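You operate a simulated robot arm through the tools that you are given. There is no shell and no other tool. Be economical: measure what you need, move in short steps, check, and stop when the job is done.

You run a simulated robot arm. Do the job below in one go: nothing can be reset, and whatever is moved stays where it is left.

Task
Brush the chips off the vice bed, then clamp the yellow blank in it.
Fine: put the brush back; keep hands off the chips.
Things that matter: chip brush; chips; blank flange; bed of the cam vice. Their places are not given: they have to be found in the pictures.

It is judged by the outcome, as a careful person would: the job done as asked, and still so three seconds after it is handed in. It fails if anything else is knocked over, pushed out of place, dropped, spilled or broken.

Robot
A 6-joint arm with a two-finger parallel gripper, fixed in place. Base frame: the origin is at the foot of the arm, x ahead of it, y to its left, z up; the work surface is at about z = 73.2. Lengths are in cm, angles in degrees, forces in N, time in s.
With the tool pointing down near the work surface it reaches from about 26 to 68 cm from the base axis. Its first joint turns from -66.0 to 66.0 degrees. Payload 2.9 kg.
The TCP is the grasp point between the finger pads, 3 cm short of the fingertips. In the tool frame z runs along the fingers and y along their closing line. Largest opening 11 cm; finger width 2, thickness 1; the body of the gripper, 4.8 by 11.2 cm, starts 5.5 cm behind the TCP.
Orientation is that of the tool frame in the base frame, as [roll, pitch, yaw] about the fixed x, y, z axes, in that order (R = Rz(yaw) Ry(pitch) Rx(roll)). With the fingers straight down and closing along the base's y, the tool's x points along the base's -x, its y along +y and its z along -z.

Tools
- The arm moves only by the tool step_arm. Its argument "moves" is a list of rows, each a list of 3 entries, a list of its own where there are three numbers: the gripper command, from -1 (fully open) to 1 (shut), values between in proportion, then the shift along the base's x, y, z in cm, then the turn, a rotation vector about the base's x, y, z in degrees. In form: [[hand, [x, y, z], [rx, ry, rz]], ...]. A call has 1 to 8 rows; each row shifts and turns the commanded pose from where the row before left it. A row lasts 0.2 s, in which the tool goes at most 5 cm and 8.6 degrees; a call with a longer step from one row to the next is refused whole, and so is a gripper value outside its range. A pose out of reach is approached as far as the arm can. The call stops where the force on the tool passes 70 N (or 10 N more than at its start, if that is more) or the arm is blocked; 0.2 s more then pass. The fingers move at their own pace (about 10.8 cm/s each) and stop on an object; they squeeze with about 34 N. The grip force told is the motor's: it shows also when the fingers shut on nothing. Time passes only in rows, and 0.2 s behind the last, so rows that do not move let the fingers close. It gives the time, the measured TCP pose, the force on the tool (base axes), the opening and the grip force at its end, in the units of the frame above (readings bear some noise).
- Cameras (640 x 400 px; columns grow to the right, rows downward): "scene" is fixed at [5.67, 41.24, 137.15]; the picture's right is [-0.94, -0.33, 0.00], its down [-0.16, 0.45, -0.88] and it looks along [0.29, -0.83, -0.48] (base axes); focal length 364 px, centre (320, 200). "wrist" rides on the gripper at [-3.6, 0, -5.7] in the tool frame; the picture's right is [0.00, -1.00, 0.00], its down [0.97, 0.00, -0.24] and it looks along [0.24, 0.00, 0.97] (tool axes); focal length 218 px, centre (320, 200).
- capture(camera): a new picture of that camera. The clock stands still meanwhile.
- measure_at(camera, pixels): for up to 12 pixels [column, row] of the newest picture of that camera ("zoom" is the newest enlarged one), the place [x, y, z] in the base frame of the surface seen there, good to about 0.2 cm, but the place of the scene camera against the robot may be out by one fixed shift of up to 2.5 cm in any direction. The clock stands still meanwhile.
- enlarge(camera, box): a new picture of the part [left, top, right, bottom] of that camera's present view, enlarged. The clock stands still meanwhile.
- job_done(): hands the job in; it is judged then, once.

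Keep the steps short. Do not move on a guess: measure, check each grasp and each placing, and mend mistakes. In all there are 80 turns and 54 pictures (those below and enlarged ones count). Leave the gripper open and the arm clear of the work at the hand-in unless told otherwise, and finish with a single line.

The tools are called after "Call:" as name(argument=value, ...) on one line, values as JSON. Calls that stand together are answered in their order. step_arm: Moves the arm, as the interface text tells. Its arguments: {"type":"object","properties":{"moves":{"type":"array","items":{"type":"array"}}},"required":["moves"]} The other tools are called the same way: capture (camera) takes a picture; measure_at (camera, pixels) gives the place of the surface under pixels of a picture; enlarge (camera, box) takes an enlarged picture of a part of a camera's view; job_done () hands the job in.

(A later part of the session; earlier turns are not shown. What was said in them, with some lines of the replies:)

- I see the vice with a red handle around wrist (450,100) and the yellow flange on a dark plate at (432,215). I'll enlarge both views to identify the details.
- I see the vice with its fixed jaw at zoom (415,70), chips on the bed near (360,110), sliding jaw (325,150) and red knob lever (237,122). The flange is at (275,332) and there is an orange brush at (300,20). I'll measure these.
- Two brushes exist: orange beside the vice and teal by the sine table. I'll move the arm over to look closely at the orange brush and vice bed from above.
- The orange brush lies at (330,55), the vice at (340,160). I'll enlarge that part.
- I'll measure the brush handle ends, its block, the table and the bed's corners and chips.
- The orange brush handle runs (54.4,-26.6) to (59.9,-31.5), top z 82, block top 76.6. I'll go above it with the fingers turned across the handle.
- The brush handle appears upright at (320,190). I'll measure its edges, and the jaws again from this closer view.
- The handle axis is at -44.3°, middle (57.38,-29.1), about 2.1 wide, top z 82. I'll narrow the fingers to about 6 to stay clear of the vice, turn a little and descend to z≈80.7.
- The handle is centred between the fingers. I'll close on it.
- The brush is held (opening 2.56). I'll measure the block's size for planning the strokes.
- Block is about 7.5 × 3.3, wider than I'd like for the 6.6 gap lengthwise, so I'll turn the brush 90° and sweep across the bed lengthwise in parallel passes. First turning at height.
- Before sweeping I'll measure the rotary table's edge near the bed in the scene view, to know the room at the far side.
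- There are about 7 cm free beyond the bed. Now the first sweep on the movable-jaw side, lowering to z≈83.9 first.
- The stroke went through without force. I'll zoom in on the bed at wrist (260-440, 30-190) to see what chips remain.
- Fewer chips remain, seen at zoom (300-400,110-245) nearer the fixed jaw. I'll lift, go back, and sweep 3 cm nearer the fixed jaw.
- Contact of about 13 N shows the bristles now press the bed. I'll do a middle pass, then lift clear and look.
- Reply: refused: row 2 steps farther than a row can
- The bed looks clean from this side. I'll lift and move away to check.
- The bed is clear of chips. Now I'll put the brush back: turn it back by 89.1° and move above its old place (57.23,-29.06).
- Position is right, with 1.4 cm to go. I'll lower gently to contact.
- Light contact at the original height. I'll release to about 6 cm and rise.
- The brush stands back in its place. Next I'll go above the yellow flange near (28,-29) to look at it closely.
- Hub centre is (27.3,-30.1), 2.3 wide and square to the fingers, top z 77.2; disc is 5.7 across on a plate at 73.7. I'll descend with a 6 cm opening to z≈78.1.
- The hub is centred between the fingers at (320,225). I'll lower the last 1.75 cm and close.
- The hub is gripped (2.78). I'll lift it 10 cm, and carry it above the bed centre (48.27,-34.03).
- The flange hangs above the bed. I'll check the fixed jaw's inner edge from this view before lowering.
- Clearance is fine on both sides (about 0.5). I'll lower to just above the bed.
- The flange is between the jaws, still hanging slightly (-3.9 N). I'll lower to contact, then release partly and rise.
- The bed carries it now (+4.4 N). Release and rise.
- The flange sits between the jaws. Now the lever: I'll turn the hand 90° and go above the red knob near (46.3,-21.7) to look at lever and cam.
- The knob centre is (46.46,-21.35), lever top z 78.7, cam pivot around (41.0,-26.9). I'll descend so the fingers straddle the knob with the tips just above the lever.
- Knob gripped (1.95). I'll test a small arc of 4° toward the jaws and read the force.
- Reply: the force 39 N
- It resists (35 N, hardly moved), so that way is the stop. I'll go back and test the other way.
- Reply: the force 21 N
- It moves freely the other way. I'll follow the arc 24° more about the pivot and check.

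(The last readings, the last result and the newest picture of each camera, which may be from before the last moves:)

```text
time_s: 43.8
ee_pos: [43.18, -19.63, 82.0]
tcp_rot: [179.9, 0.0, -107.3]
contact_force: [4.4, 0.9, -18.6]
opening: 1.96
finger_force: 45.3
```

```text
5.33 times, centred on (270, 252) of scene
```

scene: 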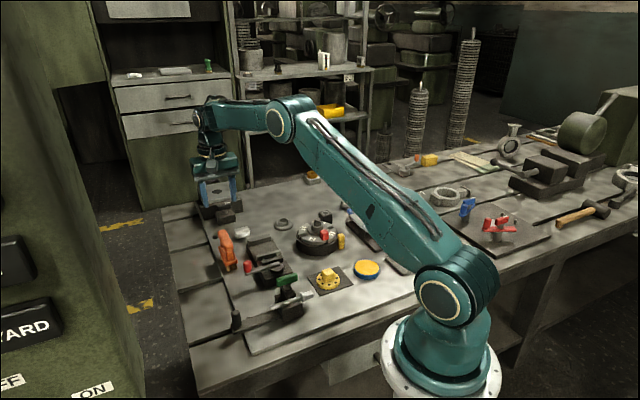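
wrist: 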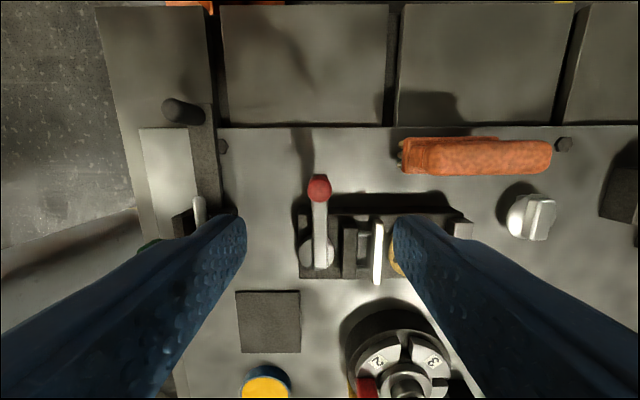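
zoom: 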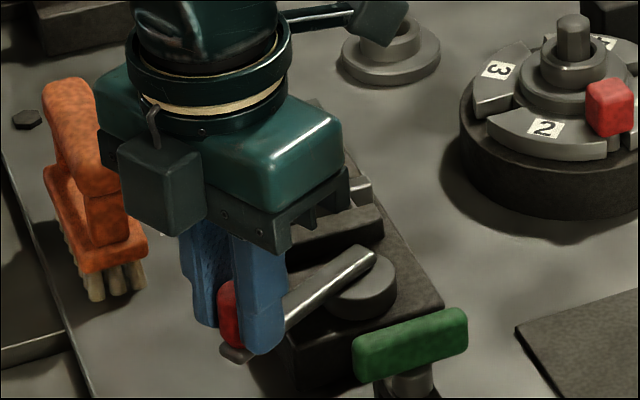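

The lever swings and the jaw appears to follow. Before continuing I'll measure the green clamp in the zoom to know the room.

Call:
measure_at(camera="zoom", pixels=[[360, 345], [460, 315], [410, 335], [358, 372], [412, 380], [370, 255], [365, 225]])

Call:
step_arm(moves=[[1, [-0.77, 0.19, 0], [0, 0, 6]], [1, [-0.79, 0.11, 0], [0, 0, 6]], [1, [-0.79, 0.03, 0], [0, 0, 6]], [1, [0, 0, 0], [0, 0, 0]]])

Call:
enlarge(camera="scene", box=[225, 215, 315, 290])

```text
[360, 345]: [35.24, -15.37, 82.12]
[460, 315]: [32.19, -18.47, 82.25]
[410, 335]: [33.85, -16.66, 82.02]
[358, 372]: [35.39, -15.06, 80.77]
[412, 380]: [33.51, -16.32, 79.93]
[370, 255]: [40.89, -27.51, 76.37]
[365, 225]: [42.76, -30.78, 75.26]
```

```text
time_s: 44.8
ee_pos: [41.02, -19.32, 81.91]
tcp_rot: [180.0, 0.1, -89.2]
contact_force: [6.0, 9.3, -10.0]
opening: 1.94
finger_force: 44.8
```

```text
5.33 times, centred on (270, 252) of scene
```

zoom: 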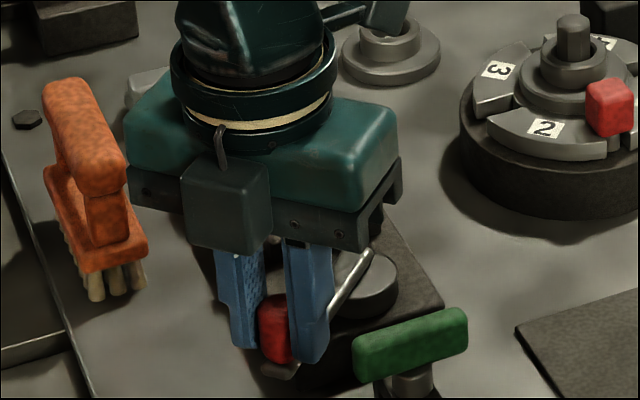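

The lever is at about 91°. The green handle (33.8,-16.7, top ≈84.5) stays clear below the hand body. I'll check the jaw with a wrist picture.

Call:
capture(camera="wrist")

```text
14 pictures are left
```

wrist: 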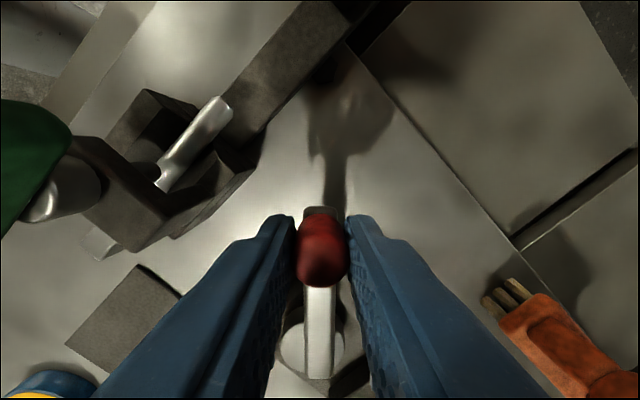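

I can't see the jaw here, but I see the clamp body at left. I'll measure its nearest points for clearance.

Call:
measure_at(camera="wrist", pixels=[[100, 243], [130, 235], [165, 185], [220, 105], [245, 150], [185, 225], [60, 200], [320, 250], [318, 365]])

```text
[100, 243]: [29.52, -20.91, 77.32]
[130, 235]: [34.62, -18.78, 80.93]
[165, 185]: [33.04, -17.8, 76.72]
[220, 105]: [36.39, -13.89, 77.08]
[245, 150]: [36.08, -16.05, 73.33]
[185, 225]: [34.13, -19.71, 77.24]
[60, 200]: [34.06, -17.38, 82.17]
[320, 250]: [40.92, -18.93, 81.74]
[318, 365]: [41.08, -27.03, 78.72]
```

There's room. I'll continue 12° more, watching the force.

Call:
step_arm(moves=[[1, [-0.8, -0.06, 0], [0, 0, 6]], [1, [-0.78, -0.13, 0], [0, 0, 6]], [1, [0, 0, 0], [0, 0, 0]]])

Call:
enlarge(camera="scene", box=[225, 215, 315, 290])

```text
time_s: 45.6
ee_pos: [39.35, -19.49, 81.92]
tcp_rot: [-180.0, 0.0, -77.3]
contact_force: [4.3, 9.8, -9.2]
opening: 1.93
finger_force: 44.9
```

```text
5.33 times, centred on (270, 252) of scene
```

zoom: 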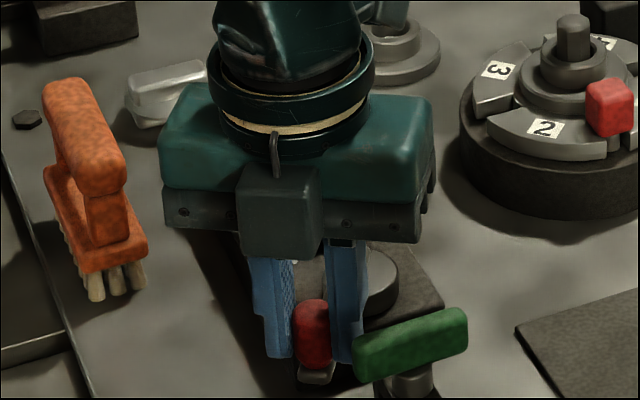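

No clamping resistance yet. Continue 12° more.

Call:
step_arm(moves=[[1, [-0.76, -0.17, 0], [0, 0, 6]], [1, [-0.74, -0.26, 0], [0, 0, 6]], [1, [0, 0, 0], [0, 0, 0]]])

```text
time_s: 46.4
ee_pos: [37.79, -20.11, 81.92]
tcp_rot: [179.9, -0.1, -65.5]
contact_force: [2.3, -0.5, -5.9]
opening: 1.92
finger_force: 44.8
```

Still free. Continue 12° more in small steps, watching the clamp clearance (about 1.5 cm).

Call:
step_arm(moves=[[1, [-0.7, -0.38, 0], [0, 0, 6]], [1, [-0.66, -0.44, 0], [0, 0, 6]], [1, [0, 0, 0], [0, 0, 0]]])

Call:
capture(camera="wrist")

Call:
enlarge(camera="scene", box=[225, 205, 315, 290])

```text
time_s: 47.2
ee_pos: [36.45, -20.92, 82.02]
tcp_rot: [-180.0, -0.1, -53.4]
contact_force: [4.1, -5.8, -9.4]
opening: 1.92
finger_force: 44.6
```

```text
12 pictures are left
```

wrist: 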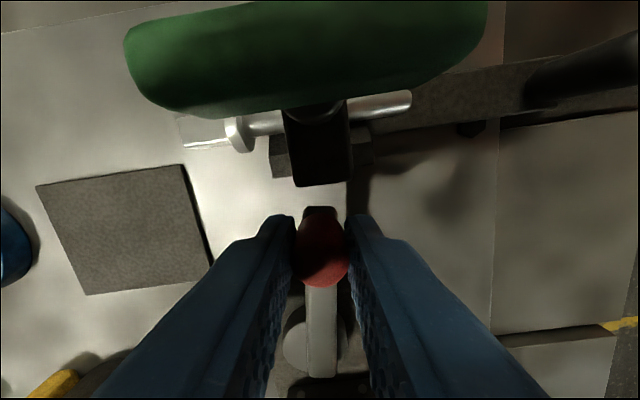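

```text
4.71 times, centred on (270, 248) of scene
```

zoom: 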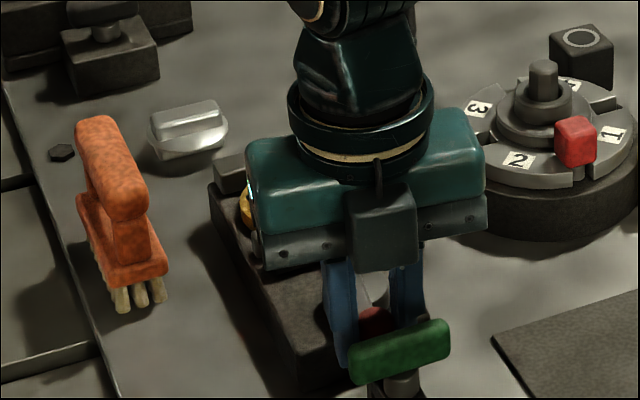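

Still light forces; the lever tip clears the green clamp by about 1.5–2 cm. Continue another 12°.

Call:
step_arm(moves=[[1, [-0.61, -0.51, 0], [0, 0, 6]], [1, [-0.56, -0.57, 0], [0, 0, 6]], [1, [0, 0, 0], [0, 0, 0]]])

```text
time_s: 48.0
ee_pos: [35.53, -21.58, 81.89]
tcp_rot: [-179.5, -0.1, -41.0]
contact_force: [26.3, 18.5, -11.1]
opening: 1.94
finger_force: 45.2
```

Resistance of 32 N at about 136°, a 90° turn: closed or against the stop. I'll ease the command back slightly, release and rise straight up.

Call:
step_arm(moves=[[1, [0.12, 0.12, 0], [0, 0, 0]], [0.3, [0, 0, 0], [0, 0, 0]], [0.3, [0, 0, 0], [0, 0, 0]], [0.3, [0, 0, 2], [0, 0, 0]], [0.3, [0, 0, 4], [0, 0, 0]], [0.3, [0, 0, 4], [0, 0, 0]], [0.3, [0, 0, 4], [0, 0, 0]], [0.3, [0, 0, 0], [0, 0, 0]]])

Call:
step_arm(moves=[[0.3, [-3.5, 0, 0], [0, 0, -8]], [0.3, [-3.5, 3, 0], [0, 0, -8]], [0.3, [0, 4, 0], [0, 0, -8]], [0.3, [0, 4, 0], [0, 0, -8]], [0.3, [0, 0, 0], [0, 0, 0]]])

Call:
enlarge(camera="scene", box=[225, 205, 315, 290])

```text
time_s: 49.8
ee_pos: [35.44, -21.68, 95.99]
tcp_rot: [180.0, 0.0, -41.4]
contact_force: [-1.1, -0.5, -0.4]
opening: 3.88
finger_force: 0.1
```

```text
time_s: 51.0
ee_pos: [28.3, -10.71, 96.04]
tcp_rot: [180.0, 0.0, -73.5]
contact_force: [0.2, 1.3, 0.8]
opening: 3.84
finger_force: 0.1
```

```text
4.71 times, centred on (270, 248) of scene
```

zoom: 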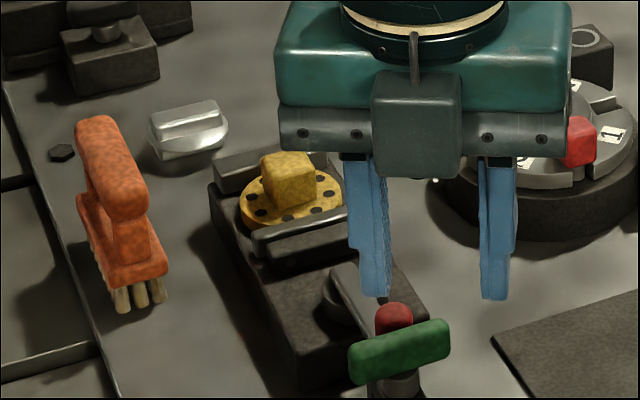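

The jaw seems against the disc. I'll move the arm out of the line of sight and open it to check.

Call:
step_arm(moves=[[-0.5, [0, 4.5, 0], [0, 0, -8]], [-0.5, [0, 4.5, 0], [0, 0, -8]], [-1, [0, 4.5, 0.5], [0, 0, -8]], [-1, [0, 4.5, 0.5], [0, 0, -8]], [-1, [0, 0, 0], [0, 0, 0]]])

Call:
enlarge(camera="scene", box=[235, 215, 315, 285])

```text
time_s: 52.2
ee_pos: [28.34, 7.2, 96.91]
tcp_rot: [180.0, 0.0, -105.5]
contact_force: [0.0, -0.1, 0.0]
opening: 10.99
finger_force: 0.0
```

```text
5.71 times, centred on (275, 250) of scene
```

zoom: 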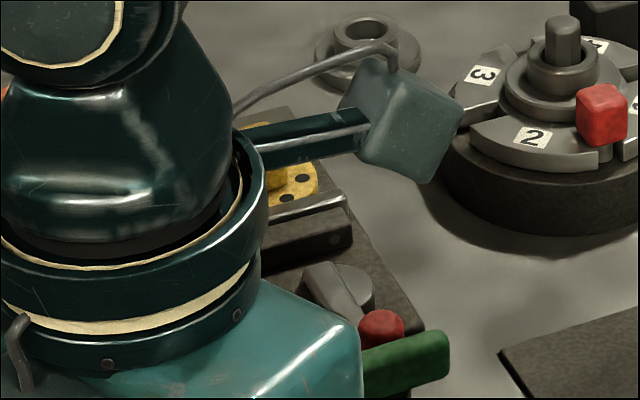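

The arm blocks this line of sight. I'll go above the vice at z 97 for a top view with the wrist camera.

Call:
step_arm(moves=[[-1, [2.2, -4.3, 0], [0, 0, 0]], [-1, [2.2, -4.3, 0], [0, 0, 0]], [-1, [2.2, -4.3, 0], [0, 0, 0]], [-1, [2.2, -4.3, 0], [0, 0, 0]], [-1, [2.2, -4.3, 0], [0, 0, 0]], [-1, [2.2, -4.3, 0], [0, 0, 0]], [-1, [2.2, -4.3, 0], [0, 0, 0]], [-1, [2.2, -4.3, -1], [0, 0, 0]]])

Call:
step_arm(moves=[[-1, [0, 0, -3], [0, 0, 0]], [-1, [0, 0, 0], [0, 0, 0]]])

Call:
capture(camera="wrist")

```text
time_s: 54.0
ee_pos: [46.13, -27.19, 96.01]
tcp_rot: [180.0, -0.1, -105.4]
contact_force: [-1.0, -0.1, 1.0]
opening: 11.01
finger_force: 0.1
```

```text
time_s: 54.6
ee_pos: [45.98, -27.21, 92.81]
tcp_rot: [180.0, 0.0, -105.4]
contact_force: [0.7, -0.2, -0.8]
opening: 11.01
finger_force: 0.1
```

```text
8 pictures are left
```

wrist: 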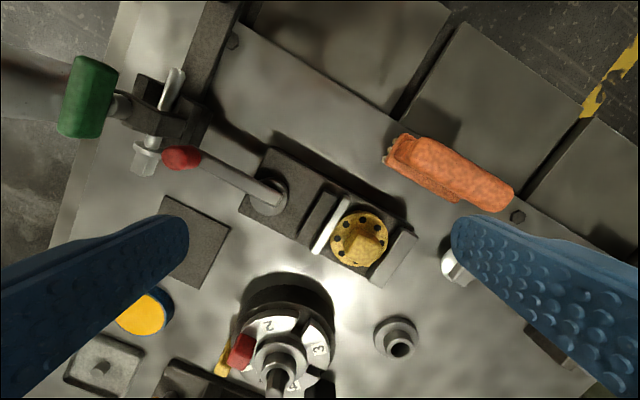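

Call:
enlarge(camera="wrist", box=[230, 140, 430, 290])

```text
2.67 times, centred on (330, 215) of wrist
```

zoom: 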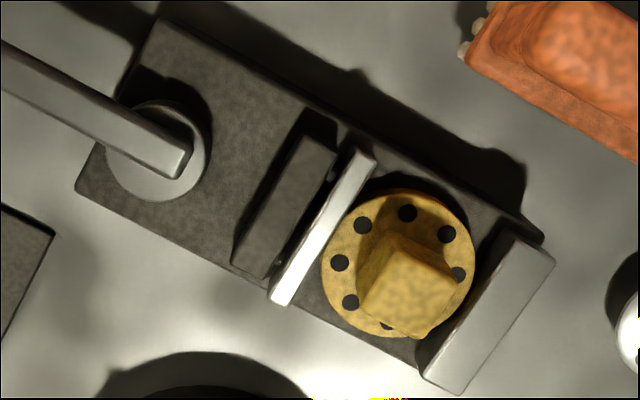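

The crossbar has closed up to the jaw plate (rods compressed), and the jaw bears on the disc. I'll confirm the disc spans jaw to jaw by measuring.

Call:
measure_at(camera="zoom", pixels=[[325, 240], [471, 275], [490, 275], [340, 215], [310, 235], [405, 300], [480, 300], [465, 255]])

```text
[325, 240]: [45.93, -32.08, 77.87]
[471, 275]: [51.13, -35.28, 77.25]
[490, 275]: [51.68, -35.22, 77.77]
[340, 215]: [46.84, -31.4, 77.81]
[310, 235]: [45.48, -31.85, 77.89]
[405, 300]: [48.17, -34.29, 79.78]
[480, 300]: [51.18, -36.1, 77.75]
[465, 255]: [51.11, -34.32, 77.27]
```

I want certainty on the fixed-jaw side, so I'll look at that contact from the scene by moving away and zoom the wrist at it first.

Call:
enlarge(camera="wrist", box=[325, 195, 425, 290])

Call:
measure_at(camera="zoom", pixels=[[330, 200]])

```text
4.21 times, centred on (375, 242) of wrist
```

zoom: 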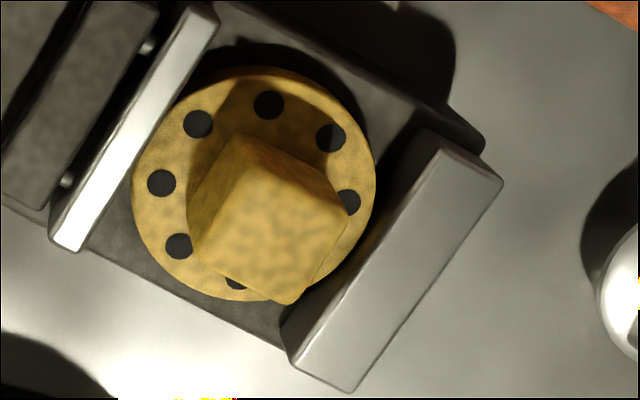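

```text
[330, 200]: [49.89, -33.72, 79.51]
```

Call:
measure_at(camera="zoom", pixels=[[345, 255], [352, 262], [358, 266], [364, 268], [370, 270], [376, 272], [385, 276], [360, 278], [145, 150], [155, 140], [150, 155], [137, 165]])

```text
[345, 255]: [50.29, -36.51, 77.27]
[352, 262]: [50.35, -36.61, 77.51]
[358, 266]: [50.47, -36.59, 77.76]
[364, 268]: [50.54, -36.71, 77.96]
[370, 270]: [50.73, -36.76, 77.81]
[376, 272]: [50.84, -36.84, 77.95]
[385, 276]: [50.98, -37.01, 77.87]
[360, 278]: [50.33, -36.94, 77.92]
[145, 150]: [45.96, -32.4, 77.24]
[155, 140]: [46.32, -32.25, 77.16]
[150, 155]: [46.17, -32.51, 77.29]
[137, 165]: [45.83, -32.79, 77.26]
```

The disc edge (z 77.27) runs directly into the fixed-jaw face, and the movable jaw bears on the other side: it is clamped. I'll raise the arm and withdraw to the start area, then take a last look.

Call:
step_arm(moves=[[-1, [0, 0, 4], [0, 0, 0]], [-1, [-2, 3, 3], [0, 0, 0]], [-1, [-2, 3, 2], [0, 0, -8]], [-1, [-2, 3, 1], [0, 0, -8]], [-1, [-2, 3, 0], [0, 0, -8]], [-1, [-2, 4, 0], [0, 0, -8]], [-1, [0, 0, 0], [0, 0, 0]]])

Call:
enlarge(camera="scene", box=[190, 160, 430, 350])

```text
time_s: 56.2
ee_pos: [35.94, -10.98, 102.89]
tcp_rot: [180.0, 0.1, -137.6]
contact_force: [-0.4, 0.8, 0.0]
opening: 11.03
finger_force: 0.0
```

```text
2.11 times, centred on (310, 255) of scene
```

zoom: 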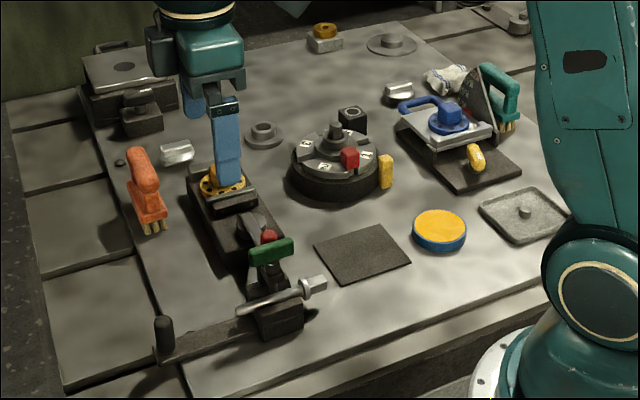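

The bed is swept, the brush is back in its place and nothing else has moved. The flange is clamped with the lever closed, and the open gripper is clear of the work, so I'm handing in.

Call:
job_done()

```text
The job is handed in.
```

The chips are brushed off the vice bed, the yellow flange is clamped in the cam vice, and the brush is back in its place.
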